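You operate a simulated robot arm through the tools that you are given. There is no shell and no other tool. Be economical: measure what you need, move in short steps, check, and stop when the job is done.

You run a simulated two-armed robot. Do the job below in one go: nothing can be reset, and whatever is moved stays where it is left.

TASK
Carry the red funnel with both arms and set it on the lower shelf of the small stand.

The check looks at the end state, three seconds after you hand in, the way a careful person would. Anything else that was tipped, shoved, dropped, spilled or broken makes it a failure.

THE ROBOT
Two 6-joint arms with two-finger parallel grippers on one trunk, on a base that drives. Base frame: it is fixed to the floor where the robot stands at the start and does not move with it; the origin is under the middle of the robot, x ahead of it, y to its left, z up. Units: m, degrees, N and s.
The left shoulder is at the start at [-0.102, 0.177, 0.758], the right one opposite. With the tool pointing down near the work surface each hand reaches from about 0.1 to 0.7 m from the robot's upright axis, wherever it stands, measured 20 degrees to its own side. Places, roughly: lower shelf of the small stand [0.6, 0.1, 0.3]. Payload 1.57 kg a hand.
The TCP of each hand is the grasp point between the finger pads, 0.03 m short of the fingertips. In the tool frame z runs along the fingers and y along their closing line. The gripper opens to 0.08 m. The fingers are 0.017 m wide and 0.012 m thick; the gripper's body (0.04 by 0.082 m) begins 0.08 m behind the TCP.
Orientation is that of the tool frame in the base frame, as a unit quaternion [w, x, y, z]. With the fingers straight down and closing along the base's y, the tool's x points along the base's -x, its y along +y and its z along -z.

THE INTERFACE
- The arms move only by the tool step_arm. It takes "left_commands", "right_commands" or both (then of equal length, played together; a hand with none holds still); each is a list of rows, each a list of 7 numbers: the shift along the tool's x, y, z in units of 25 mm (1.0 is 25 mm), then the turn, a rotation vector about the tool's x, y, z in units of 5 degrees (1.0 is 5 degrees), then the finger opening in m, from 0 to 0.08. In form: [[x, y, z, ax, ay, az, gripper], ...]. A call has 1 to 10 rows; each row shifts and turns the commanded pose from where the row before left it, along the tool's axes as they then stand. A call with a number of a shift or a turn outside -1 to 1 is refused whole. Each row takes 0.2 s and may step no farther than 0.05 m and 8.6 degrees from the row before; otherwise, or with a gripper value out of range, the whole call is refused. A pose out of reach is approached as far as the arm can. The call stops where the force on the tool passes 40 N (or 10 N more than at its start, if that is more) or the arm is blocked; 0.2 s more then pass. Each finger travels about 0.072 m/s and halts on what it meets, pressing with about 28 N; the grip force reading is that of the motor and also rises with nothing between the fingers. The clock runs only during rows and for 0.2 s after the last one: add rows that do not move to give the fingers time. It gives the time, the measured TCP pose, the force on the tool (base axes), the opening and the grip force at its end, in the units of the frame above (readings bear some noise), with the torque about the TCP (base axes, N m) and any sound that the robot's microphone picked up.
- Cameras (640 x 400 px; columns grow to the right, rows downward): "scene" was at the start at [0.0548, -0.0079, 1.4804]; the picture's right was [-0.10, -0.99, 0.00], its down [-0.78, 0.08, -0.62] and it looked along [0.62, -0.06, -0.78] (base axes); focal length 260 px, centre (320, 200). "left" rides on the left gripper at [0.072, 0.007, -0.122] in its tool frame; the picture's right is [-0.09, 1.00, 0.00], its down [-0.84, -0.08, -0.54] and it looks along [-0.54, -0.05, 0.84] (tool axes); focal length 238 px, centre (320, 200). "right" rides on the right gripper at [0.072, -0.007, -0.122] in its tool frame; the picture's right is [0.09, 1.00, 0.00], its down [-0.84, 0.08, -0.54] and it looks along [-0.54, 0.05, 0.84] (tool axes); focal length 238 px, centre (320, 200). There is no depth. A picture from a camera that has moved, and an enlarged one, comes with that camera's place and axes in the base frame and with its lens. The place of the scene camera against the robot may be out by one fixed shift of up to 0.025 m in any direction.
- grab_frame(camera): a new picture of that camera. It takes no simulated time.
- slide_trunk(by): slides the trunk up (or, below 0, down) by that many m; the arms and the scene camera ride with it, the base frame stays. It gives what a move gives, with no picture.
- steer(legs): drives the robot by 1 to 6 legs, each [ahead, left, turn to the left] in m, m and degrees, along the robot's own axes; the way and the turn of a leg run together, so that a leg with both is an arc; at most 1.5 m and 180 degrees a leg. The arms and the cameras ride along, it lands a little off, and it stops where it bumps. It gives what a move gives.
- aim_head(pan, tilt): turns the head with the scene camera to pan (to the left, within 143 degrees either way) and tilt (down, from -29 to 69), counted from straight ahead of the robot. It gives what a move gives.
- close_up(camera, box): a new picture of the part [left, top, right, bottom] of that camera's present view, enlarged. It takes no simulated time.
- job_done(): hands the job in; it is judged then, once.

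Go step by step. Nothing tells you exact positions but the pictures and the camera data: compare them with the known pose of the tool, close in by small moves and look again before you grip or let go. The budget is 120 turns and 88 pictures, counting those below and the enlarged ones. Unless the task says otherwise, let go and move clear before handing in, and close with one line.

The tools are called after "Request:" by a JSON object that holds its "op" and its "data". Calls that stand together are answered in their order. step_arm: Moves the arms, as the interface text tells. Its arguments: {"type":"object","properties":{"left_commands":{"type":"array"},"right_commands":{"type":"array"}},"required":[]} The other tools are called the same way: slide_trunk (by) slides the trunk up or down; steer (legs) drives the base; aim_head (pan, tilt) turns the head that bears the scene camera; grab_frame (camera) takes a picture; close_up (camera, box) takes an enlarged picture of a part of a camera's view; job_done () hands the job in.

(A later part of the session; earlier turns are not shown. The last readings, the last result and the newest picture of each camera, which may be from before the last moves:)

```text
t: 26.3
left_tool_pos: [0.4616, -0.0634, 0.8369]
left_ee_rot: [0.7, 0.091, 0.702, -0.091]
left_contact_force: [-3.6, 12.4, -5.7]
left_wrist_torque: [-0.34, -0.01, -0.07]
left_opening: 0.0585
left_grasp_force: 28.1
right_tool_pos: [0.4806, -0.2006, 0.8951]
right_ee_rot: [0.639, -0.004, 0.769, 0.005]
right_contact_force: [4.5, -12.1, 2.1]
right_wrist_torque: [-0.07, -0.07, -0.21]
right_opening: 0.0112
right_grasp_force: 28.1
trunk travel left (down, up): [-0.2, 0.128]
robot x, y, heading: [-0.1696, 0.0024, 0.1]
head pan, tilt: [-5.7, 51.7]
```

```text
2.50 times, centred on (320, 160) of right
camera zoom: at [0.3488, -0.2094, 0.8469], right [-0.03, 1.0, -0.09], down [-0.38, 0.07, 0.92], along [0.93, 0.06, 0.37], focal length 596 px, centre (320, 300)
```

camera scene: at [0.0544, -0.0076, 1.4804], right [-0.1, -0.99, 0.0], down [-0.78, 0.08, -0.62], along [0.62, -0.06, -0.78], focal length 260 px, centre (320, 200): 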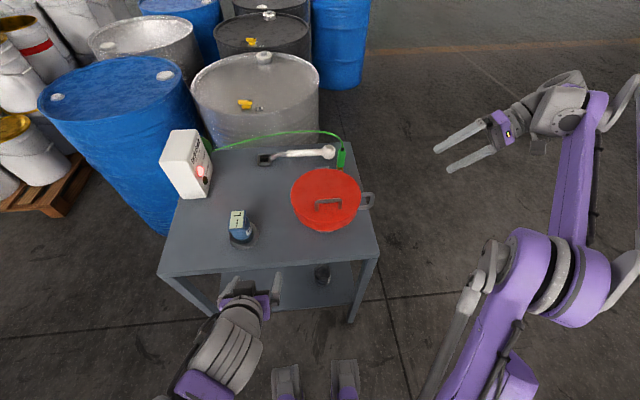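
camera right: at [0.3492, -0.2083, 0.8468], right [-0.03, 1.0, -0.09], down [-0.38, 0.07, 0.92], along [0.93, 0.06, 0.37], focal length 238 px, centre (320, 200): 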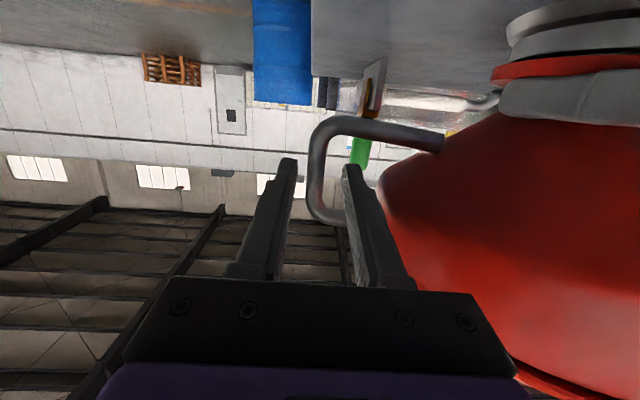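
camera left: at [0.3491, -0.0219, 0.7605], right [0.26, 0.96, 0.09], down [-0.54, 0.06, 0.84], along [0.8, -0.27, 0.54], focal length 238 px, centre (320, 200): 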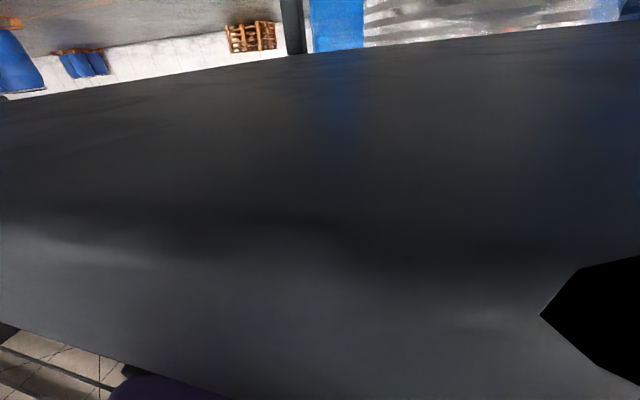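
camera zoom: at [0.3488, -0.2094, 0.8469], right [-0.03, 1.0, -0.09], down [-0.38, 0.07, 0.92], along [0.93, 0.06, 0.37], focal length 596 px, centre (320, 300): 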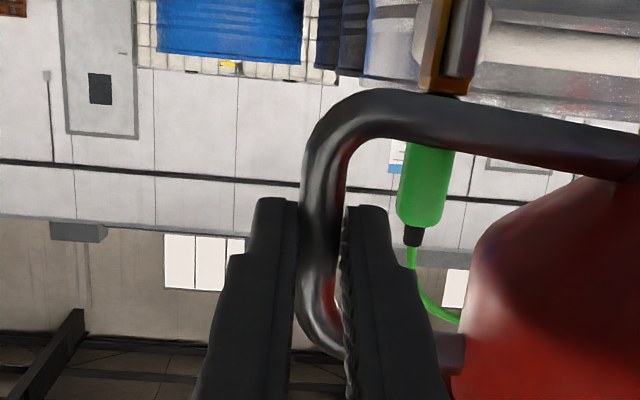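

Both grips hold. I relieve the sideways strain by 3 mm and lift 3 cm with the trunk to test.

Request:
{"op": "step_arm", "data": {"right_commands": [[0, -0.12, 0, 0, 0, 0, 0.0], [0, 0, 0, 0, 0, 0, 0.0]], "left_commands": [[0, 0, 0, 0, 0, 0, 0.05], [0, 0, 0, 0, 0, 0, 0.05]]}}

Request:
{"op": "slide_trunk", "data": {"by": 0.03}}

Request:
{"op": "grab_frame", "data": {"camera": "scene"}}

Request:
{"op": "grab_frame", "data": {"camera": "right"}}

```text
t: 26.9
left_tool_pos: [0.4638, -0.0639, 0.8369]
left_ee_rot: [0.701, 0.093, 0.701, -0.093]
left_contact_force: [5.1, 5.4, -6.6]
left_wrist_torque: [0.17, 0.16, 0.86]
left_opening: 0.0585
left_grasp_force: 27.5
right_tool_pos: [0.4815, -0.2034, 0.8952]
right_ee_rot: [0.638, -0.006, 0.77, 0.007]
right_contact_force: [-4.9, -4.9, 2.9]
right_wrist_torque: [-0.07, 0.27, 0.0]
right_opening: 0.0109
right_grasp_force: 28.3
trunk travel left (down, up): [-0.2, 0.128]
robot x, y, heading: [-0.1681, -0.0014, 0.0]
head pan, tilt: [-5.7, 51.7]
```

```text
t: 27.6
left_tool_pos: [0.462, -0.0656, 0.8671]
left_ee_rot: [0.7, 0.093, 0.702, -0.091]
left_contact_force: [-0.1, 7.1, -9.9]
left_wrist_torque: [0.53, 0.01, 0.25]
left_opening: 0.0637
left_grasp_force: 23.0
right_tool_pos: [0.4817, -0.2034, 0.9259]
right_ee_rot: [0.638, -0.004, 0.77, 0.006]
right_contact_force: [-0.8, -7.2, 9.9]
right_wrist_torque: [0.5, 0.28, -0.05]
right_opening: 0.0119
right_grasp_force: 27.7
trunk travel left (down, up): [-0.23, 0.098]
robot x, y, heading: [-0.1674, -0.0018, -0.1]
head pan, tilt: [-5.7, 51.7]
```

```text
53 pictures are left
camera scene: at [-0.1157, -0.0081, 1.5095], right [-0.1, -0.99, 0.0], down [-0.78, 0.08, -0.62], along [0.62, -0.06, -0.78], focal length 260 px, centre (320, 200)
```

scene: 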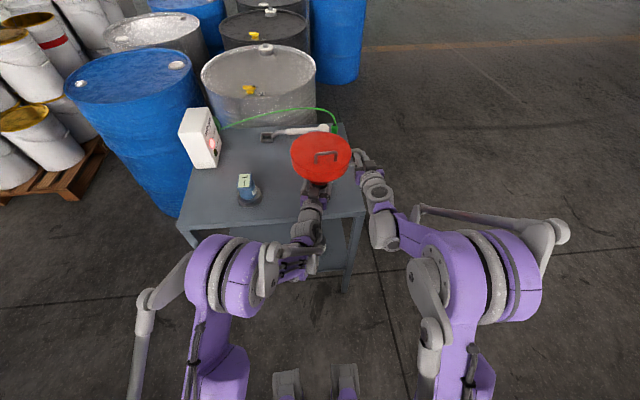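

```text
52 pictures are left
camera right: at [0.3498, -0.2115, 0.8767], right [-0.03, 1.0, -0.09], down [-0.38, 0.07, 0.92], along [0.93, 0.06, 0.37], focal length 238 px, centre (320, 200)
```

right: 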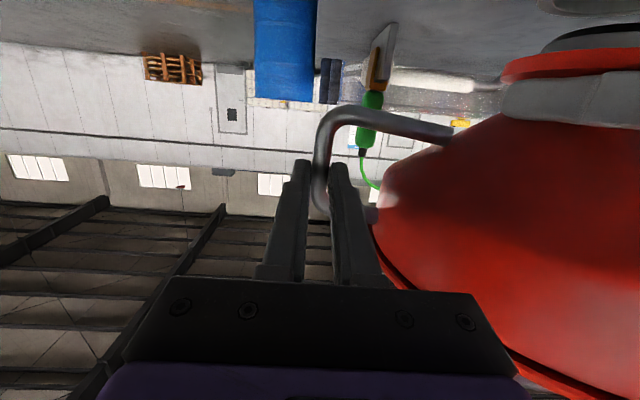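

Request:
{"op": "close_up", "data": {"camera": "scene", "box": [260, 110, 420, 220]}}

Request:
{"op": "close_up", "data": {"camera": "right", "box": [300, 0, 640, 220]}}

Request:
{"op": "grab_frame", "data": {"camera": "left"}}

```text
3.64 times, centred on (340, 165) of scene
camera zoom: at [-0.1157, -0.0081, 1.5095], right [-0.1, -0.99, 0.0], down [-0.78, 0.08, -0.62], along [0.62, -0.06, -0.78], focal length 944 px, centre (247, 327)
```

zoom: 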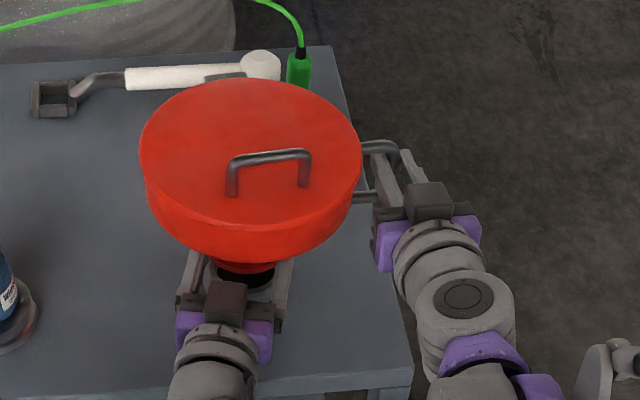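

```text
1.82 times, centred on (470, 110) of right
camera zoom: at [0.3498, -0.2115, 0.8767], right [-0.03, 1.0, -0.09], down [-0.38, 0.07, 0.92], along [0.93, 0.06, 0.37], focal length 433 px, centre (47, 364)
```

zoom: 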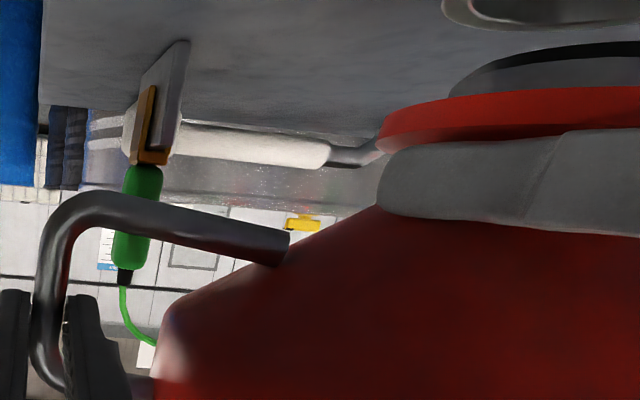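

```text
49 pictures are left
camera left: at [0.3467, -0.0272, 0.7946], right [0.26, 0.96, 0.09], down [-0.54, 0.06, 0.84], along [0.8, -0.27, 0.54], focal length 238 px, centre (320, 200)
```

left: 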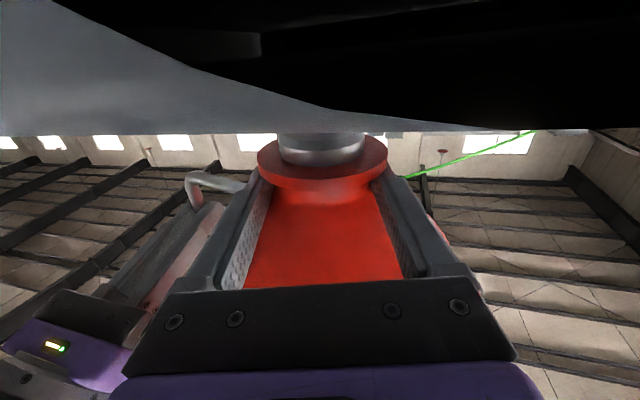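

The funnel is up with its spout; the grey ring stays on the table as its seat. The lid looks slightly rolled, so I wait still for a moment and re-read the forces before lifting further.

Request:
{"op": "step_arm", "data": {"left_commands": [[0, 0, 0, 0, 0, 0, 0.05], [0, 0, 0, 0, 0, 0, 0.05], [0, 0, 0, 0, 0, 0, 0.05]], "right_commands": [[0, 0, 0, 0, 0, 0, 0.0], [0, 0, 0, 0, 0, 0, 0.0], [0, 0, 0, 0, 0, 0, 0.0]]}}

```text
t: 28.4
left_tool_pos: [0.4622, -0.064, 0.8672]
left_ee_rot: [0.7, 0.092, 0.702, -0.092]
left_contact_force: [-2.5, 13.3, -17.0]
left_wrist_torque: [1.16, 0.42, 0.24]
left_opening: 0.063
left_grasp_force: 28.0
right_tool_pos: [0.4831, -0.2033, 0.9258]
right_ee_rot: [0.638, -0.005, 0.77, 0.006]
right_contact_force: [1.6, -12.5, 16.7]
right_wrist_torque: [0.43, -0.08, -0.21]
right_opening: 0.0119
right_grasp_force: 27.9
trunk travel left (down, up): [-0.23, 0.098]
robot x, y, heading: [-0.17, -0.0004, 0.2]
head pan, tilt: [-5.7, 51.7]
```

The two hands are straining against each other (left squeeze on the cone pushes the funnel up, right holds it down). I ease the left grip to a snug cradle around the neck and re-read.

Request:
{"op": "step_arm", "data": {"left_commands": [[0, 0, 0, 0, 0, 0, 0.063], [0, 0, 0, 0, 0, 0, 0.064], [0, 0, 0, 0, 0, 0, 0.064]], "right_commands": [[0, 0, 0, 0, 0, 0, 0.0], [0, 0, 0, 0, 0, 0, 0.0], [0, 0, 0, 0, 0, 0, 0.0]]}}

Request:
{"op": "close_up", "data": {"camera": "scene", "box": [260, 110, 420, 220]}}

Request:
{"op": "close_up", "data": {"camera": "left", "box": [160, 80, 460, 300]}}

```text
t: 29.2
left_tool_pos: [0.463, -0.0658, 0.8686]
left_ee_rot: [0.701, 0.093, 0.701, -0.093]
left_contact_force: [0.8, 2.8, -7.3]
left_wrist_torque: [-0.27, 0.2, 0.26]
left_opening: 0.0679
left_grasp_force: 2.3
right_tool_pos: [0.4825, -0.2016, 0.9253]
right_ee_rot: [0.637, -0.006, 0.77, 0.007]
right_contact_force: [-1.1, -5.1, 3.4]
right_wrist_torque: [0.45, 0.03, -0.02]
right_opening: 0.0122
right_grasp_force: 27.7
trunk travel left (down, up): [-0.23, 0.098]
robot x, y, heading: [-0.1698, 0.0024, -0.2]
head pan, tilt: [-5.7, 51.7]
```

```text
3.64 times, centred on (340, 165) of scene
camera zoom: at [-0.1153, -0.008, 1.5095], right [-0.1, -0.99, 0.0], down [-0.78, 0.08, -0.62], along [0.62, -0.06, -0.79], focal length 944 px, centre (247, 327)
```

zoom: 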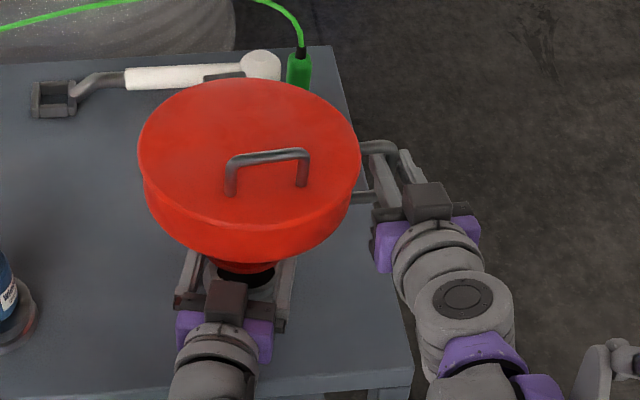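

```text
1.82 times, centred on (310, 190) of left
camera zoom: at [0.347, -0.0279, 0.7949], right [0.26, 0.96, 0.09], down [-0.54, 0.07, 0.84], along [0.8, -0.27, 0.54], focal length 433 px, centre (338, 218)
```

zoom: 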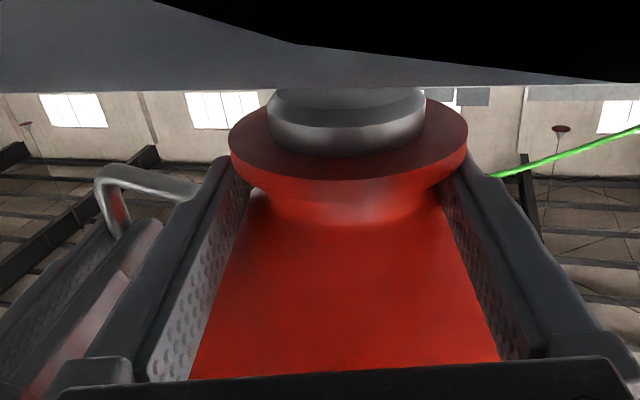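

The funnel is light (about 4 N) and now rests on the left fingers by its cone, held by the loop. It's rolled a few degrees right-down, so I raise the right hand 7 mm to level it.

Request:
{"op": "step_arm", "data": {"right_commands": [[-0.135, 0, -0.036, 0, 0, 0, 0.0], [-0.135, 0, -0.036, 0, 0, 0, 0.0], [0, 0, 0, 0, 0, 0, 0.0]], "left_commands": [[0, 0, 0, 0, 0, 0, 0.064], [0, 0, 0, 0, 0, 0, 0.064], [0, 0, 0, 0, 0, 0, 0.064]]}}

Request:
{"op": "close_up", "data": {"camera": "scene", "box": [260, 110, 420, 220]}}

Request:
{"op": "close_up", "data": {"camera": "left", "box": [160, 80, 460, 300]}}

```text
t: 30.0
left_tool_pos: [0.4635, -0.066, 0.867]
left_ee_rot: [0.7, 0.092, 0.702, -0.091]
left_contact_force: [0.4, -0.2, -1.6]
left_wrist_torque: [-0.01, 0.08, -0.03]
left_opening: 0.0641
left_grasp_force: 0.4
right_tool_pos: [0.482, -0.2025, 0.9324]
right_ee_rot: [0.639, -0.006, 0.769, 0.007]
right_contact_force: [-0.9, 0.2, -0.9]
right_wrist_torque: [-0.35, 0.0, 0.1]
right_opening: 0.0115
right_grasp_force: 28.1
trunk travel left (down, up): [-0.23, 0.098]
robot x, y, heading: [-0.1712, 0.0014, -0.2]
head pan, tilt: [-5.7, 51.7]
```

```text
3.64 times, centred on (340, 165) of scene
camera zoom: at [-0.1153, -0.008, 1.5095], right [-0.1, -0.99, 0.0], down [-0.78, 0.08, -0.62], along [0.62, -0.06, -0.79], focal length 944 px, centre (247, 327)
```

zoom: 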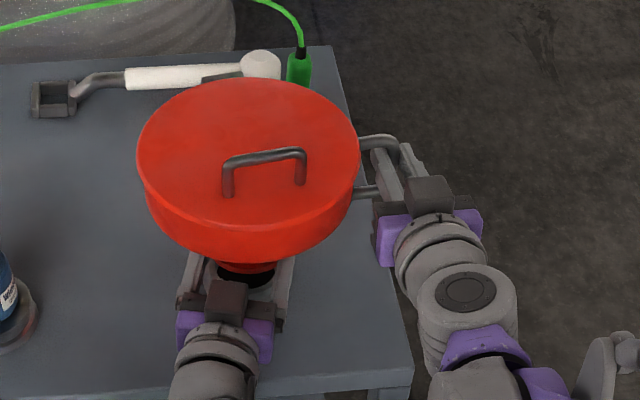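

```text
1.82 times, centred on (310, 190) of left
camera zoom: at [0.347, -0.0279, 0.795], right [0.26, 0.96, 0.09], down [-0.54, 0.06, 0.84], along [0.8, -0.27, 0.54], focal length 433 px, centre (338, 218)
```

zoom: 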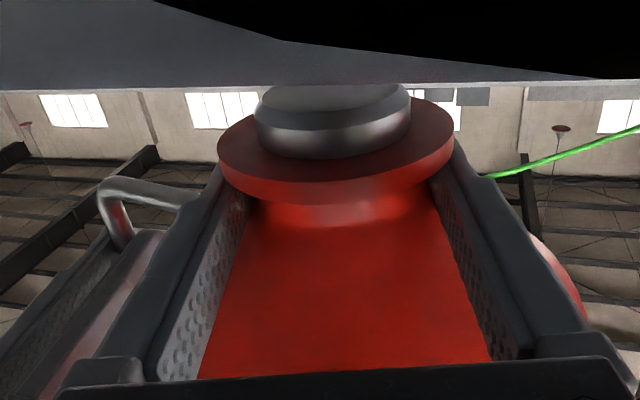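

Now level and nearly strain-free, cradled by the left and held by the right. I raise another 5 cm and check clear of the ring.

Request:
{"op": "slide_trunk", "data": {"by": 0.05}}

Request:
{"op": "grab_frame", "data": {"camera": "left"}}

Request:
{"op": "close_up", "data": {"camera": "scene", "box": [220, 90, 420, 230]}}

```text
t: 30.9
left_tool_pos: [0.4614, -0.0653, 0.9179]
left_ee_rot: [0.701, 0.093, 0.701, -0.093]
left_contact_force: [0.6, 0.4, -1.8]
left_wrist_torque: [-0.01, 0.02, 0.05]
left_opening: 0.0653
left_grasp_force: 0.4
right_tool_pos: [0.4805, -0.2034, 0.9824]
right_ee_rot: [0.638, -0.005, 0.77, 0.005]
right_contact_force: [-0.9, -0.9, -2.2]
right_wrist_torque: [-0.28, 0.04, 0.02]
right_opening: 0.0114
right_grasp_force: 27.8
trunk travel left (down, up): [-0.28, 0.048]
robot x, y, heading: [-0.1667, 0.0023, -0.1]
head pan, tilt: [-5.7, 51.7]
```

```text
44 pictures are left
camera left: at [0.3466, -0.0278, 0.8448], right [0.26, 0.96, 0.09], down [-0.54, 0.07, 0.84], along [0.8, -0.27, 0.54], focal length 238 px, centre (320, 200)
```

left: 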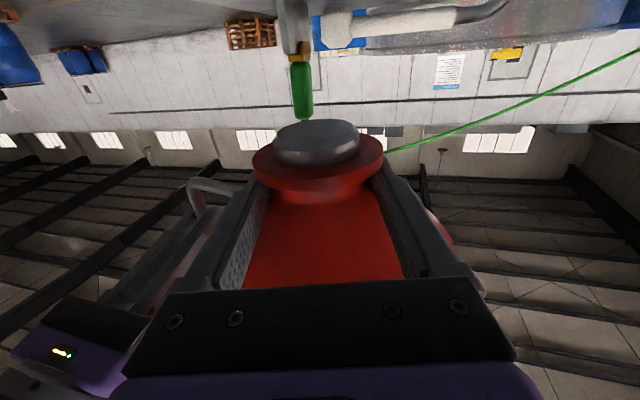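

```text
2.86 times, centred on (320, 160) of scene
camera zoom: at [-0.1174, -0.0081, 1.5624], right [-0.1, -0.99, 0.0], down [-0.78, 0.08, -0.62], along [0.62, -0.06, -0.78], focal length 741 px, centre (320, 314)
```

zoom: 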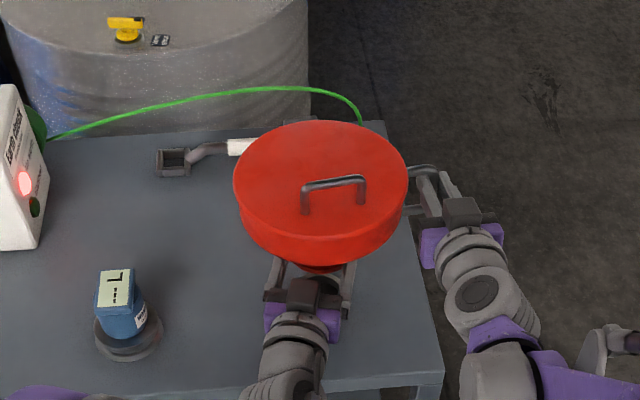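

Clear of the ring and everything else. I back off 0.35 m and then shift left 0.25 m.

Request:
{"op": "steer", "data": {"legs": [[-0.35, 0, 0], [0, 0.25, 0]]}}

Request:
{"op": "aim_head", "data": {"pan": 0, "tilt": 45}}

Request:
{"op": "grab_frame", "data": {"camera": "scene"}}

```text
t: 35.6
left_tool_pos: [0.1126, 0.1883, 0.9182]
left_ee_rot: [0.701, 0.09, 0.702, -0.09]
left_contact_force: [0.7, 0.3, -2.3]
left_wrist_torque: [-0.06, -0.01, 0.01]
left_opening: 0.0651
left_grasp_force: 0.3
right_tool_pos: [0.1344, 0.0512, 0.9833]
right_ee_rot: [0.638, -0.008, 0.77, 0.008]
right_contact_force: [0.2, 0.2, -2.7]
right_wrist_torque: [-0.27, 0.02, -0.01]
right_opening: 0.0115
right_grasp_force: 28.2
trunk travel left (down, up): [-0.28, 0.048]
robot x, y, heading: [-0.5177, 0.2468, 0.5]
head pan, tilt: [-5.7, 51.7]
```

```text
t: 36.3
left_tool_pos: [0.1129, 0.1872, 0.9184]
left_ee_rot: [0.701, 0.09, 0.702, -0.09]
left_contact_force: [0.8, -0.2, -2.0]
left_wrist_torque: [0.06, -0.01, 0.05]
left_opening: 0.0649
left_grasp_force: 0.7
right_tool_pos: [0.1337, 0.0505, 0.9815]
right_ee_rot: [0.638, -0.009, 0.77, 0.01]
right_contact_force: [-0.6, 0.9, -2.3]
right_wrist_torque: [-0.28, 0.06, 0.02]
right_opening: 0.0115
right_grasp_force: 28.2
trunk travel left (down, up): [-0.28, 0.048]
robot x, y, heading: [-0.5133, 0.2479, 0.3]
head pan, tilt: [0.0, 45.0]
```

```text
42 pictures are left
camera scene: at [-0.4599, 0.2476, 1.5716], right [0.01, -1.0, 0.0], down [-0.71, -0.01, -0.71], along [0.71, 0.01, -0.71], focal length 260 px, centre (320, 200)
```

scene: 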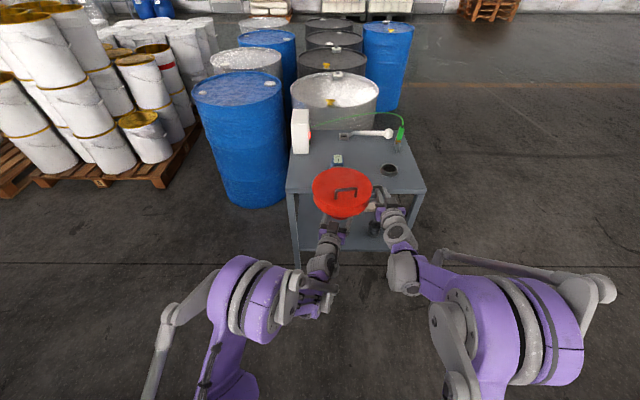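

Free floor all around. I lower the trunk fully while clear of the stand.

Request:
{"op": "slide_trunk", "data": {"by": -0.14}}

Request:
{"op": "slide_trunk", "data": {"by": -0.14}}

Request:
{"op": "grab_frame", "data": {"camera": "left"}}

```text
t: 37.9
left_tool_pos: [0.1131, 0.188, 0.7787]
left_ee_rot: [0.701, 0.09, 0.702, -0.09]
left_contact_force: [-0.2, 0.1, -1.6]
left_wrist_torque: [-0.05, 0.06, 0.03]
left_opening: 0.0647
left_grasp_force: 0.5
right_tool_pos: [0.1333, 0.0499, 0.843]
right_ee_rot: [0.638, -0.008, 0.77, 0.009]
right_contact_force: [-0.1, -0.8, -2.8]
right_wrist_torque: [-0.21, -0.03, -0.01]
right_opening: 0.0117
right_grasp_force: 27.8
trunk travel left (down, up): [-0.14, 0.188]
robot x, y, heading: [-0.5199, 0.2492, 0.5]
head pan, tilt: [0.0, 45.0]
```

```text
t: 39.6
left_tool_pos: [0.1126, 0.1861, 0.6386]
left_ee_rot: [0.701, 0.09, 0.702, -0.09]
left_contact_force: [0.1, -0.5, -1.2]
left_wrist_torque: [0.05, -0.05, -0.01]
left_opening: 0.0651
left_grasp_force: 0.2
right_tool_pos: [0.1342, 0.05, 0.703]
right_ee_rot: [0.638, -0.009, 0.77, 0.009]
right_contact_force: [-0.9, 0.9, -2.8]
right_wrist_torque: [-0.25, 0.02, -0.04]
right_opening: 0.0116
right_grasp_force: 27.3
trunk travel left (down, up): [0.0, 0.328]
robot x, y, heading: [-0.5207, 0.2449, 0.2]
head pan, tilt: [0.0, 45.0]
```

```text
41 pictures are left
camera left: at [-0.0025, 0.2239, 0.565], right [0.25, 0.96, 0.09], down [-0.54, 0.06, 0.84], along [0.8, -0.26, 0.54], focal length 238 px, centre (320, 200)
```

left: 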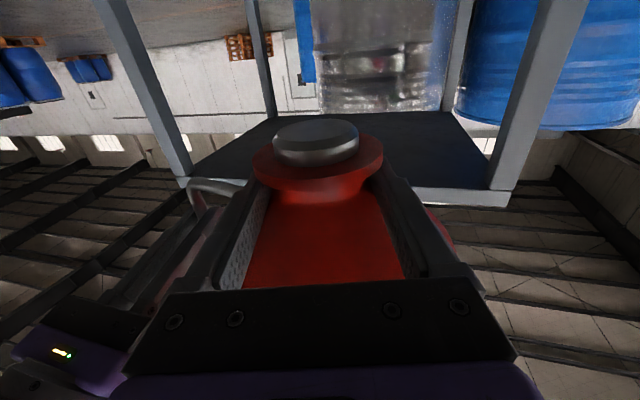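

Now I lower both arms together in steps, keeping the hands parallel.

Request:
{"op": "step_arm", "data": {"left_commands": [[0.9, 0, 0, 0, 0, 0, 0.064], [0.9, 0, 0, 0, 0, 0, 0.064], [0.9, 0, 0, 0, 0, 0, 0.064], [0.9, 0, 0, 0, 0, 0, 0.064], [0.9, 0, 0, 0, 0, 0, 0.064]], "right_commands": [[0.885, 0, 0.165, 0, 0, 0, 0.0], [0.885, 0, 0.165, 0, 0, 0, 0.0], [0.885, 0, 0.165, 0, 0, 0, 0.0], [0.885, 0, 0.165, 0, 0, 0, 0.0], [0.885, 0, 0.165, 0, 0, 0, 0.0]]}}

Request:
{"op": "grab_frame", "data": {"camera": "scene"}}

```text
t: 40.8
left_tool_pos: [0.1116, 0.1885, 0.5241]
left_ee_rot: [0.701, 0.09, 0.702, -0.09]
left_contact_force: [-0.8, -1.6, -3.6]
left_wrist_torque: [0.12, -0.06, -0.03]
left_opening: 0.0652
left_grasp_force: 0.9
right_tool_pos: [0.1343, 0.0508, 0.5873]
right_ee_rot: [0.638, -0.008, 0.77, 0.009]
right_contact_force: [-0.1, 2.2, -0.5]
right_wrist_torque: [-0.1, 0.08, -0.06]
right_opening: 0.0115
right_grasp_force: 28.1
trunk travel left (down, up): [0.0, 0.328]
robot x, y, heading: [-0.5205, 0.2512, 0.3]
head pan, tilt: [0.0, 45.0]
```

```text
40 pictures are left
camera scene: at [-0.4091, 0.248, 1.2882], right [0.01, -1.0, 0.0], down [-0.71, -0.01, -0.71], along [0.71, 0.01, -0.71], focal length 260 px, centre (320, 200)
```

scene: 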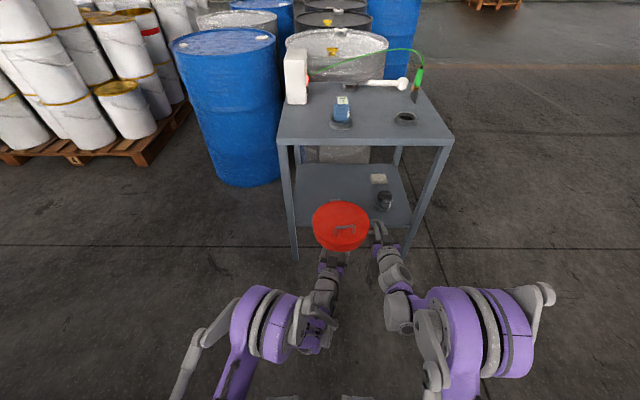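

The shelf's left half is free: can at about [0.51, -0.06] and small box at [0.72, -0.07]; the funnel is lined up at y ≈ 0.18. I lower another 0.135 m.

Request:
{"op": "step_arm", "data": {"left_commands": [[0.9, 0, 0, 0, 0, 0, 0.064], [0.9, 0, 0, 0, 0, 0, 0.064], [0.9, 0, 0, 0, 0, 0, 0.064], [0.9, 0, 0, 0, 0, 0, 0.064], [0.9, 0, 0, 0, 0, 0, 0.064], [0.9, 0, 0, 0, 0, 0, 0.064]], "right_commands": [[0.88, 0, 0.165, 0, 0, 0, 0.0], [0.88, 0, 0.165, 0, 0, 0, 0.0], [0.88, 0, 0.165, 0, 0, 0, 0.0], [0.88, 0, 0.165, 0, 0, 0, 0.0], [0.88, 0, 0.165, 0, 0, 0, 0.0], [0.88, 0, 0.165, 0, 0, 0, 0.0]]}}

Request:
{"op": "grab_frame", "data": {"camera": "left"}}

Request:
{"op": "close_up", "data": {"camera": "scene", "box": [260, 120, 460, 280]}}

```text
t: 42.2
left_tool_pos: [0.1117, 0.1875, 0.3903]
left_ee_rot: [0.7, 0.088, 0.703, -0.088]
left_contact_force: [-1.3, 4.4, -5.0]
left_wrist_torque: [-0.17, 0.14, 0.1]
left_opening: 0.068
left_grasp_force: 2.8
right_tool_pos: [0.1353, 0.0507, 0.4529]
right_ee_rot: [0.638, -0.008, 0.77, 0.009]
right_contact_force: [1.5, -5.4, 1.2]
right_wrist_torque: [0.0, -0.1, -0.15]
right_opening: 0.0112
right_grasp_force: 27.6
trunk travel left (down, up): [0.0, 0.328]
robot x, y, heading: [-0.5181, 0.25, 0.4]
head pan, tilt: [0.0, 45.0]
```

```text
39 pictures are left
camera left: at [-0.0045, 0.2233, 0.3169], right [0.25, 0.96, 0.09], down [-0.54, 0.06, 0.84], along [0.8, -0.26, 0.54], focal length 238 px, centre (320, 200)
```

left: 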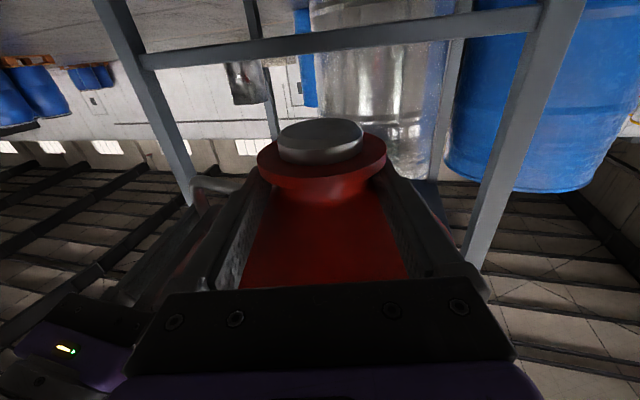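

```text
2.50 times, centred on (360, 200) of scene
camera zoom: at [-0.4091, 0.248, 1.2882], right [0.01, -1.0, 0.0], down [-0.71, -0.01, -0.71], along [0.71, 0.01, -0.71], focal length 649 px, centre (220, 200)
```

zoom: 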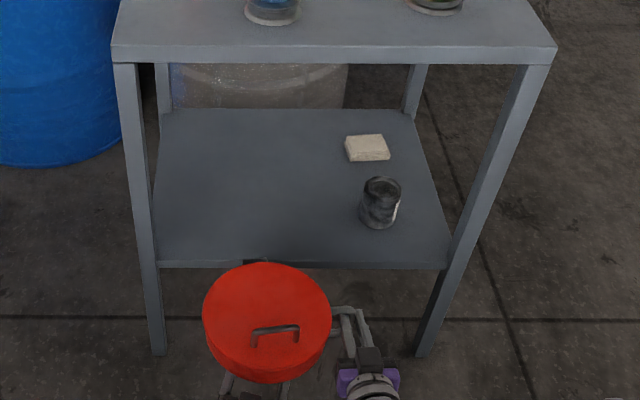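

Shelf height is about 0.31–0.32 and the spout bottom is ~4 cm above it. I raise the right hand 3 mm to keep the funnel level and drive in 0.25 m.

Request:
{"op": "step_arm", "data": {"left_commands": [[0, 0, 0, 0, 0, 0, 0.064], [0, 0, 0, 0, 0, 0, 0.064]], "right_commands": [[-0.13, 0, -0.024, 0, 0, 0, 0.0], [0, 0, 0, 0, 0, 0, 0.0]]}}

Request:
{"op": "steer", "data": {"legs": [[0.25, 0, 0]]}}

Request:
{"op": "grab_frame", "data": {"camera": "scene"}}

Request:
{"op": "grab_frame", "data": {"camera": "left"}}

Request:
{"op": "grab_frame", "data": {"camera": "right"}}

```text
t: 42.8
left_tool_pos: [0.1116, 0.1864, 0.3906]
left_ee_rot: [0.701, 0.088, 0.703, -0.087]
left_contact_force: [0.1, 2.2, -0.6]
left_wrist_torque: [-0.09, 0.03, 0.03]
left_opening: 0.0656
left_grasp_force: 1.4
right_tool_pos: [0.1336, 0.052, 0.4565]
right_ee_rot: [0.638, -0.009, 0.77, 0.009]
right_contact_force: [-0.7, -1.4, -2.4]
right_wrist_torque: [-0.36, 0.05, 0.04]
right_opening: 0.0114
right_grasp_force: 28.0
trunk travel left (down, up): [0.0, 0.328]
robot x, y, heading: [-0.518, 0.2489, 0.4]
head pan, tilt: [0.0, 45.0]
```

```text
t: 44.6
left_tool_pos: [0.3596, 0.1915, 0.3906]
left_ee_rot: [0.7, 0.087, 0.703, -0.087]
left_contact_force: [0.3, 1.7, -1.7]
left_wrist_torque: [-0.05, 0.03, 0.02]
left_opening: 0.0645
left_grasp_force: 0.4
right_tool_pos: [0.3829, 0.0573, 0.4562]
right_ee_rot: [0.637, -0.01, 0.771, 0.011]
right_contact_force: [-0.4, -0.4, -1.9]
right_wrist_torque: [-0.33, -0.02, -0.01]
right_opening: 0.0118
right_grasp_force: 27.8
trunk travel left (down, up): [0.0, 0.328]
robot x, y, heading: [-0.2711, 0.2527, 0.7]
head pan, tilt: [0.0, 45.0]
```

```text
37 pictures are left
camera scene: at [-0.1607, 0.2508, 1.2882], right [0.01, -1.0, 0.0], down [-0.71, -0.01, -0.71], along [0.71, 0.01, -0.71], focal length 260 px, centre (320, 200)
```

scene: 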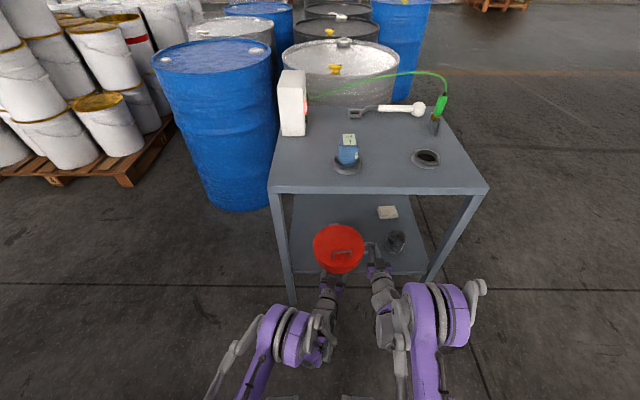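

```text
36 pictures are left
camera left: at [0.2441, 0.2274, 0.3173], right [0.24, 0.97, 0.09], down [-0.54, 0.06, 0.84], along [0.8, -0.25, 0.54], focal length 238 px, centre (320, 200)
```

left: 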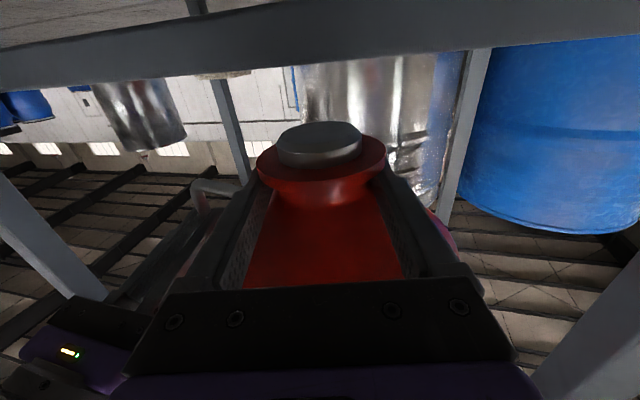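

```text
35 pictures are left
camera right: at [0.2509, 0.0467, 0.4079], right [-0.04, 1.0, -0.09], down [-0.38, 0.06, 0.92], along [0.92, 0.07, 0.37], focal length 238 px, centre (320, 200)
```

right: 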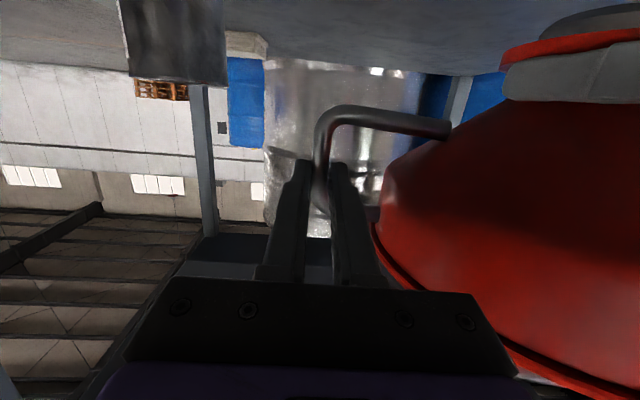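

The funnel is entering over the shelf edge with clearances fine; shelf top is z ≈ 0.32. I drive in another 0.085 m, stopping before the left bracket meets the shelf edge.

Request:
{"op": "steer", "data": {"legs": [[0.085, 0, 0]]}}

Request:
{"op": "grab_frame", "data": {"camera": "scene"}}

Request:
{"op": "grab_frame", "data": {"camera": "right"}}

Request:
{"op": "grab_frame", "data": {"camera": "left"}}

```text
t: 45.7
left_tool_pos: [0.4435, 0.1917, 0.3897]
left_ee_rot: [0.7, 0.088, 0.703, -0.087]
left_contact_force: [0.2, 1.5, -1.6]
left_wrist_torque: [-0.05, 0.0, 0.05]
left_opening: 0.0647
left_grasp_force: 1.1
right_tool_pos: [0.4671, 0.0569, 0.4565]
right_ee_rot: [0.638, -0.009, 0.77, 0.009]
right_contact_force: [0.2, -0.9, -3.6]
right_wrist_torque: [-0.36, -0.01, 0.0]
right_opening: 0.0116
right_grasp_force: 27.6
trunk travel left (down, up): [0.0, 0.328]
robot x, y, heading: [-0.1859, 0.2528, 0.7]
head pan, tilt: [0.0, 45.0]
```

```text
34 pictures are left
camera scene: at [-0.0771, 0.2517, 1.2882], right [0.01, -1.0, 0.0], down [-0.71, -0.01, -0.71], along [0.71, 0.01, -0.71], focal length 260 px, centre (320, 200)
```

scene: 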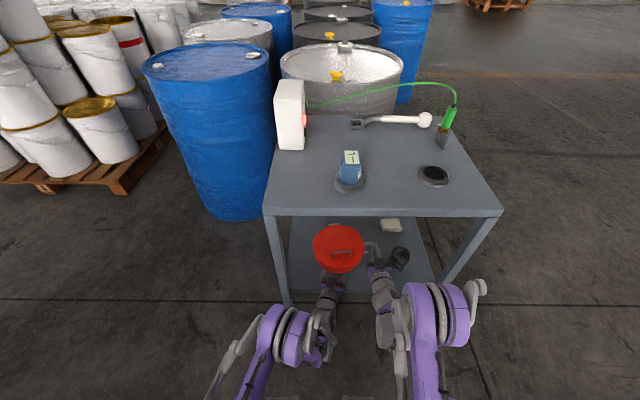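

```text
33 pictures are left
camera right: at [0.3343, 0.0472, 0.4078], right [-0.04, 1.0, -0.09], down [-0.38, 0.06, 0.92], along [0.92, 0.07, 0.37], focal length 238 px, centre (320, 200)
```

right: 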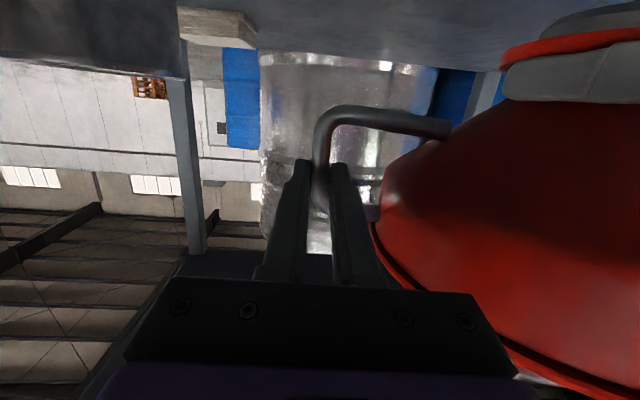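

```text
32 pictures are left
camera left: at [0.3276, 0.2281, 0.3172], right [0.24, 0.97, 0.09], down [-0.54, 0.06, 0.84], along [0.8, -0.25, 0.54], focal length 238 px, centre (320, 200)
```

left: 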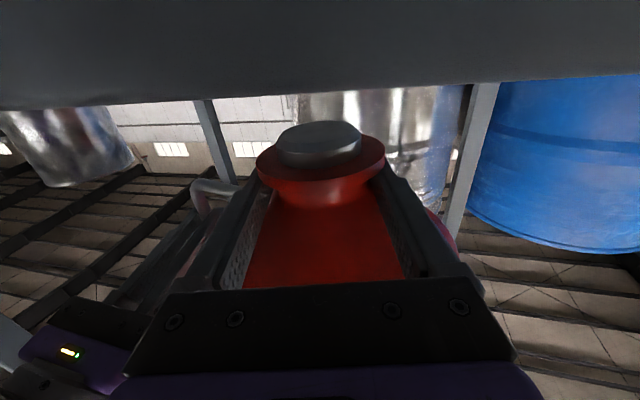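

Shelf edge is at x ≈ 0.352, funnel axis about 0.46. I lower both hands 2.5 cm gently, then in small steps to contact.

Request:
{"op": "step_arm", "data": {"left_commands": [[0.25, 0, 0, 0, 0, 0, 0.064], [0.25, 0, 0, 0, 0, 0, 0.064], [0.25, 0, 0, 0, 0, 0, 0.064], [0.25, 0, 0, 0, 0, 0, 0.064], [0, 0, 0, 0, 0, 0, 0.064]], "right_commands": [[0.246, 0, 0.046, 0, 0, 0, 0.0], [0.246, 0, 0.046, 0, 0, 0, 0.0], [0.246, 0, 0.046, 0, 0, 0, 0.0], [0.246, 0, 0.046, 0, 0, 0, 0.0], [0, 0, 0, 0, 0, 0, 0.0]]}}

Request:
{"op": "close_up", "data": {"camera": "right", "box": [300, 0, 640, 220]}}

```text
t: 46.9
left_tool_pos: [0.4444, 0.1927, 0.3654]
left_ee_rot: [0.701, 0.086, 0.703, -0.086]
left_contact_force: [0.0, 0.8, -1.1]
left_wrist_torque: [-0.05, -0.03, 0.02]
left_opening: 0.0647
left_grasp_force: 0.6
right_tool_pos: [0.465, 0.0584, 0.4322]
right_ee_rot: [0.637, -0.01, 0.77, 0.01]
right_contact_force: [1.4, -2.0, -2.5]
right_wrist_torque: [-0.32, 0.01, -0.02]
right_opening: 0.0117
right_grasp_force: 28.2
trunk travel left (down, up): [0.0, 0.328]
robot x, y, heading: [-0.1875, 0.2479, 0.5]
head pan, tilt: [0.0, 45.0]
```

```text
1.82 times, centred on (470, 110) of right
camera zoom: at [0.3333, 0.048, 0.3828], right [-0.04, 1.0, -0.09], down [-0.38, 0.06, 0.92], along [0.92, 0.07, 0.37], focal length 433 px, centre (47, 364)
```

zoom: 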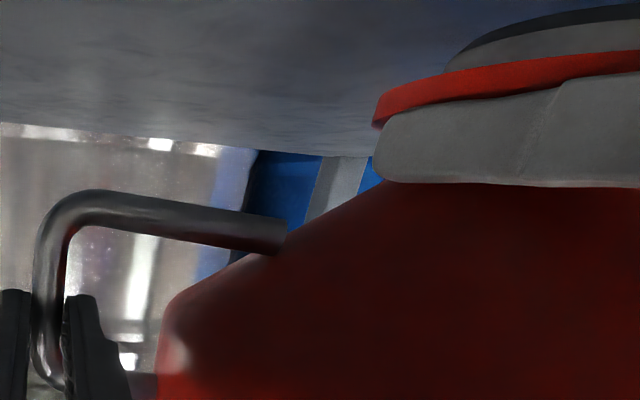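

Request:
{"op": "step_arm", "data": {"left_commands": [[0.1, 0, 0, 0, 0, 0, 0.064], [0.1, 0, 0, 0, 0, 0, 0.064], [0.1, 0, 0, 0, 0, 0, 0.064], [0, 0, 0, 0, 0, 0, 0.064]], "right_commands": [[0.098, 0, 0.018, 0, 0, 0, 0.0], [0.098, 0, 0.018, 0, 0, 0, 0.0], [0.098, 0, 0.018, 0, 0, 0, 0.0], [0, 0, 0, 0, 0, 0, 0.0]]}}

Request:
{"op": "step_arm", "data": {"left_commands": [[0.1, 0, 0, 0, 0, 0, 0.064], [0.1, 0, 0, 0, 0, 0, 0.064], [0, 0, 0, 0, 0, 0, 0.064]], "right_commands": [[0.098, 0, 0.018, 0, 0, 0, 0.0], [0.098, 0, 0.018, 0, 0, 0, 0.0], [0, 0, 0, 0, 0, 0, 0.0]]}}

```text
t: 47.9
left_tool_pos: [0.4423, 0.1917, 0.3569]
left_ee_rot: [0.701, 0.087, 0.703, -0.086]
left_contact_force: [0.2, 2.7, -1.0]
left_wrist_torque: [-0.05, 0.03, 0.08]
left_opening: 0.066
left_grasp_force: 0.9
right_tool_pos: [0.4652, 0.0575, 0.4243]
right_ee_rot: [0.637, -0.01, 0.77, 0.01]
right_contact_force: [0.9, -2.3, -1.6]
right_wrist_torque: [-0.32, 0.01, -0.03]
right_opening: 0.0115
right_grasp_force: 27.9
trunk travel left (down, up): [0.0, 0.328]
robot x, y, heading: [-0.1858, 0.2509, 0.8]
head pan, tilt: [0.0, 45.0]
```

```text
t: 48.7
left_tool_pos: [0.4419, 0.1909, 0.3538]
left_ee_rot: [0.701, 0.087, 0.702, -0.087]
left_contact_force: [1.5, -0.1, 8.2]
left_wrist_torque: [0.15, -0.28, -0.1]
left_opening: 0.0648
left_grasp_force: 0.7
right_tool_pos: [0.4656, 0.0572, 0.4202]
right_ee_rot: [0.638, -0.009, 0.77, 0.009]
right_contact_force: [2.3, -4.0, 4.0]
right_wrist_torque: [-0.04, 0.16, -0.06]
right_opening: 0.0115
right_grasp_force: 27.5
trunk travel left (down, up): [0.0, 0.328]
robot x, y, heading: [-0.1844, 0.2549, 0.6]
head pan, tilt: [0.0, 45.0]
```

Contact: the funnel stands on the shelf. I check its level before releasing.

Request:
{"op": "grab_frame", "data": {"camera": "right"}}

Request:
{"op": "close_up", "data": {"camera": "scene", "box": [270, 200, 450, 320]}}

Request:
{"op": "grab_frame", "data": {"camera": "left"}}

```text
30 pictures are left
camera right: at [0.333, 0.0476, 0.3708], right [-0.04, 1.0, -0.09], down [-0.38, 0.06, 0.92], along [0.92, 0.07, 0.37], focal length 238 px, centre (320, 200)
```

right: 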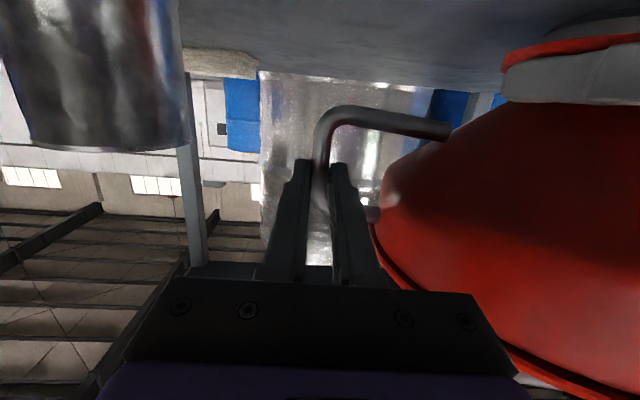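

```text
3.33 times, centred on (360, 260) of scene
camera zoom: at [-0.0785, 0.2516, 1.2883], right [0.01, -1.0, 0.0], down [-0.71, -0.01, -0.71], along [0.71, 0.01, -0.71], focal length 865 px, centre (187, 0)
```

zoom: 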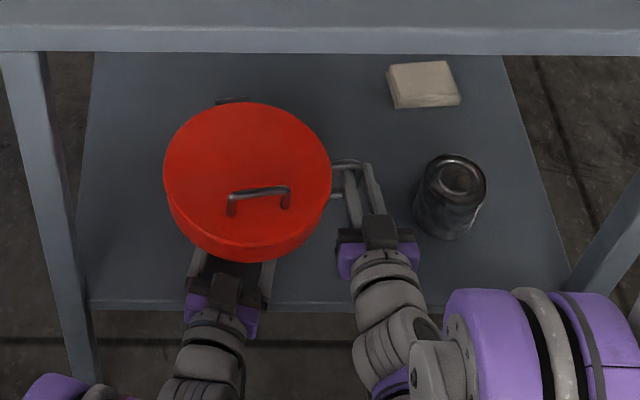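

```text
28 pictures are left
camera left: at [0.3262, 0.2276, 0.2808], right [0.24, 0.97, 0.09], down [-0.54, 0.05, 0.84], along [0.8, -0.25, 0.54], focal length 238 px, centre (320, 200)
```

left: 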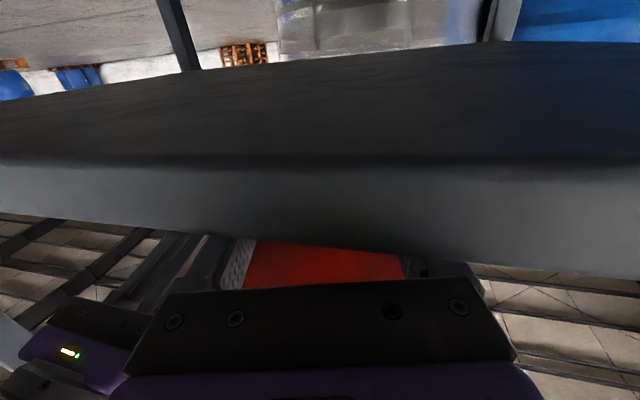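

Request:
{"op": "step_arm", "data": {"left_commands": [[-0.12, 0, 0, 0, 0, 0, 0.064], [0, 0, 0, 0, 0, 0, 0.066]], "right_commands": [[0, 0, 0, 0, 0, 0, 0.0], [0, 0, 0, 0, 0, 0, 0.0]]}}

Request:
{"op": "step_arm", "data": {"right_commands": [[0, 0, 0, 0, 0, 0, 0.012], [0, 0, 0, 0, 0, 0, 0.015], [0, 0, 0, 0, 0, 0, 0.02], [0, 0, 0, 0, 0, 0, 0.02]]}}

Request:
{"op": "grab_frame", "data": {"camera": "right"}}

Request:
{"op": "close_up", "data": {"camera": "scene", "box": [270, 200, 450, 320]}}

```text
t: 49.3
left_tool_pos: [0.4424, 0.1928, 0.3556]
left_ee_rot: [0.7, 0.086, 0.703, -0.086]
left_contact_force: [-0.7, 2.4, -5.5]
left_wrist_torque: [-0.17, 0.21, 0.06]
left_opening: 0.0681
left_grasp_force: 0.8
right_tool_pos: [0.4655, 0.0579, 0.4177]
right_ee_rot: [0.637, -0.009, 0.77, 0.01]
right_contact_force: [0.2, -3.0, 1.9]
right_wrist_torque: [0.18, -0.16, -0.02]
right_opening: 0.0113
right_grasp_force: 28.0
trunk travel left (down, up): [0.0, 0.328]
robot x, y, heading: [-0.1857, 0.2515, 0.8]
head pan, tilt: [0.0, 45.0]
```

```text
t: 50.3
left_tool_pos: [0.442, 0.191, 0.3552]
left_ee_rot: [0.701, 0.085, 0.703, -0.085]
left_contact_force: [0.0, 1.1, -1.1]
left_wrist_torque: [-0.02, 0.05, 0.04]
left_opening: 0.0668
left_grasp_force: 0.4
right_tool_pos: [0.4648, 0.0578, 0.4198]
right_ee_rot: [0.637, -0.01, 0.77, 0.01]
right_contact_force: [0.4, -0.2, -0.1]
right_wrist_torque: [-0.01, -0.01, 0.01]
right_opening: 0.0198
right_grasp_force: 0.0
trunk travel left (down, up): [0.0, 0.328]
robot x, y, heading: [-0.1866, 0.2485, 0.9]
head pan, tilt: [0.0, 45.0]
```

```text
27 pictures are left
camera right: at [0.3332, 0.0481, 0.3704], right [-0.04, 1.0, -0.09], down [-0.38, 0.06, 0.92], along [0.92, 0.07, 0.37], focal length 238 px, centre (320, 200)
```

right: 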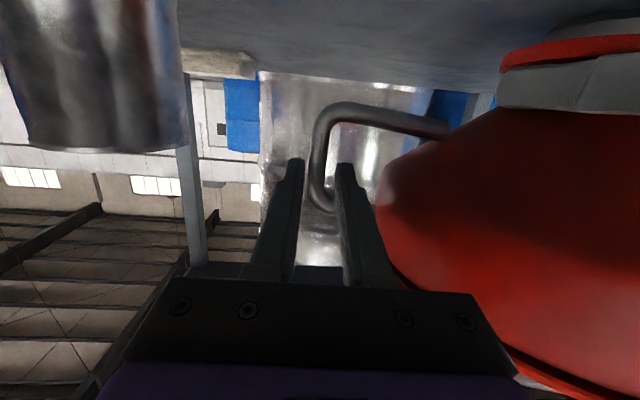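

```text
3.33 times, centred on (360, 260) of scene
camera zoom: at [-0.0776, 0.2518, 1.2883], right [0.01, -1.0, 0.0], down [-0.71, -0.01, -0.71], along [0.71, 0.01, -0.71], focal length 865 px, centre (187, 0)
```

zoom: 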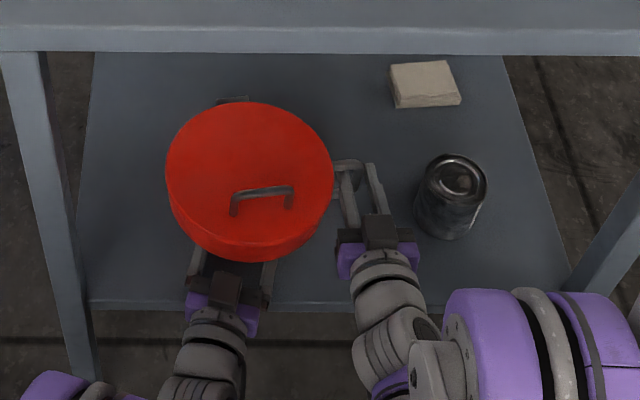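

The right hand is free of the bar. I lower the left cradle 2 mm and widen it a bit, to confirm that the funnel stands by itself, while the right hand opens a little more.

Request:
{"op": "step_arm", "data": {"left_commands": [[0.08, 0, 0, 0, 0, 0, 0.07], [0, 0, 0, 0, 0, 0, 0.073], [0, 0, 0, 0, 0, 0, 0.073]], "right_commands": [[0, 0, 0, 0, 0, 0, 0.025], [0, 0, 0, 0, 0, 0, 0.028], [0, 0, 0, 0, 0, 0, 0.028]]}}

Request:
{"op": "grab_frame", "data": {"camera": "right"}}

```text
t: 51.1
left_tool_pos: [0.4418, 0.1926, 0.3548]
left_ee_rot: [0.701, 0.086, 0.703, -0.086]
left_contact_force: [0.0, -0.1, 0.1]
left_wrist_torque: [-0.02, 0.02, 0.03]
left_opening: 0.073
left_grasp_force: 0.0
right_tool_pos: [0.4649, 0.0581, 0.4186]
right_ee_rot: [0.638, -0.009, 0.77, 0.009]
right_contact_force: [0.0, 0.7, 1.2]
right_wrist_torque: [0.02, -0.01, -0.02]
right_opening: 0.0281
right_grasp_force: 0.0
trunk travel left (down, up): [0.0, 0.328]
robot x, y, heading: [-0.1872, 0.253, 0.6]
head pan, tilt: [0.0, 45.0]
```

```text
25 pictures are left
camera right: at [0.3332, 0.0481, 0.3704], right [-0.04, 1.0, -0.09], down [-0.38, 0.06, 0.92], along [0.92, 0.07, 0.37], focal length 238 px, centre (320, 200)
```

right: 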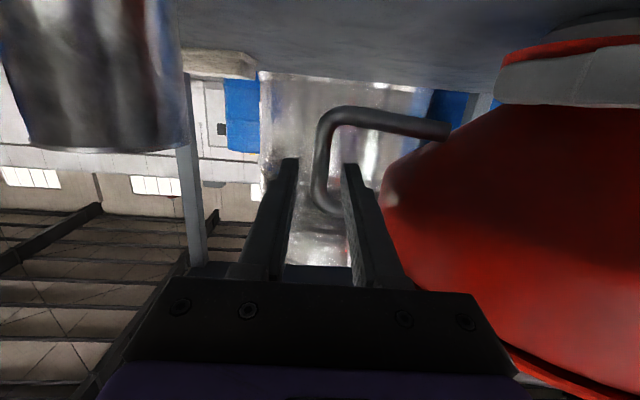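

Both hands read no load: the funnel stands freely. I retreat the right hand straight back first.

Request:
{"op": "step_arm", "data": {"right_commands": [[0.1, 0, -0.5, 0, 0, 0, 0.028], [0.18, 0, -0.95, 0, 0, 0, 0.028], [0.18, 0, -0.95, 0, 0, 0, 0.028], [0.18, 0, -0.95, 0, 0, 0, 0.028], [0.18, 0, -0.95, 0, 0, 0, 0.028]]}}

Request:
{"op": "grab_frame", "data": {"camera": "right"}}

```text
t: 52.3
left_tool_pos: [0.4431, 0.1914, 0.354]
left_ee_rot: [0.701, 0.085, 0.703, -0.085]
left_contact_force: [-0.8, -0.2, -0.4]
left_wrist_torque: [0.01, 0.0, -0.01]
left_opening: 0.0727
left_grasp_force: 0.1
right_tool_pos: [0.3977, 0.0508, 0.4317]
right_ee_rot: [0.638, -0.009, 0.77, 0.009]
right_contact_force: [0.6, -0.3, 0.4]
right_wrist_torque: [0.0, -0.01, 0.01]
right_opening: 0.0278
right_grasp_force: 0.1
right hand out of reach, approached as far as the arm can: row 4, 5
trunk travel left (down, up): [0.0, 0.328]
robot x, y, heading: [-0.1896, 0.2499, 0.4]
head pan, tilt: [0.0, 45.0]
```

```text
24 pictures are left
camera right: at [0.265, 0.0415, 0.3829], right [-0.04, 1.0, -0.09], down [-0.38, 0.06, 0.92], along [0.92, 0.07, 0.37], focal length 238 px, centre (320, 200)
```

right: 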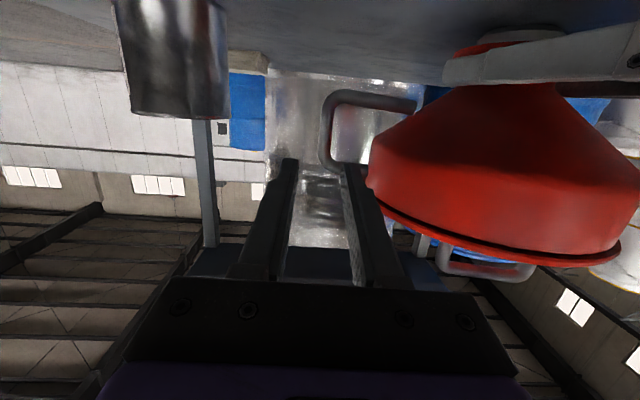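

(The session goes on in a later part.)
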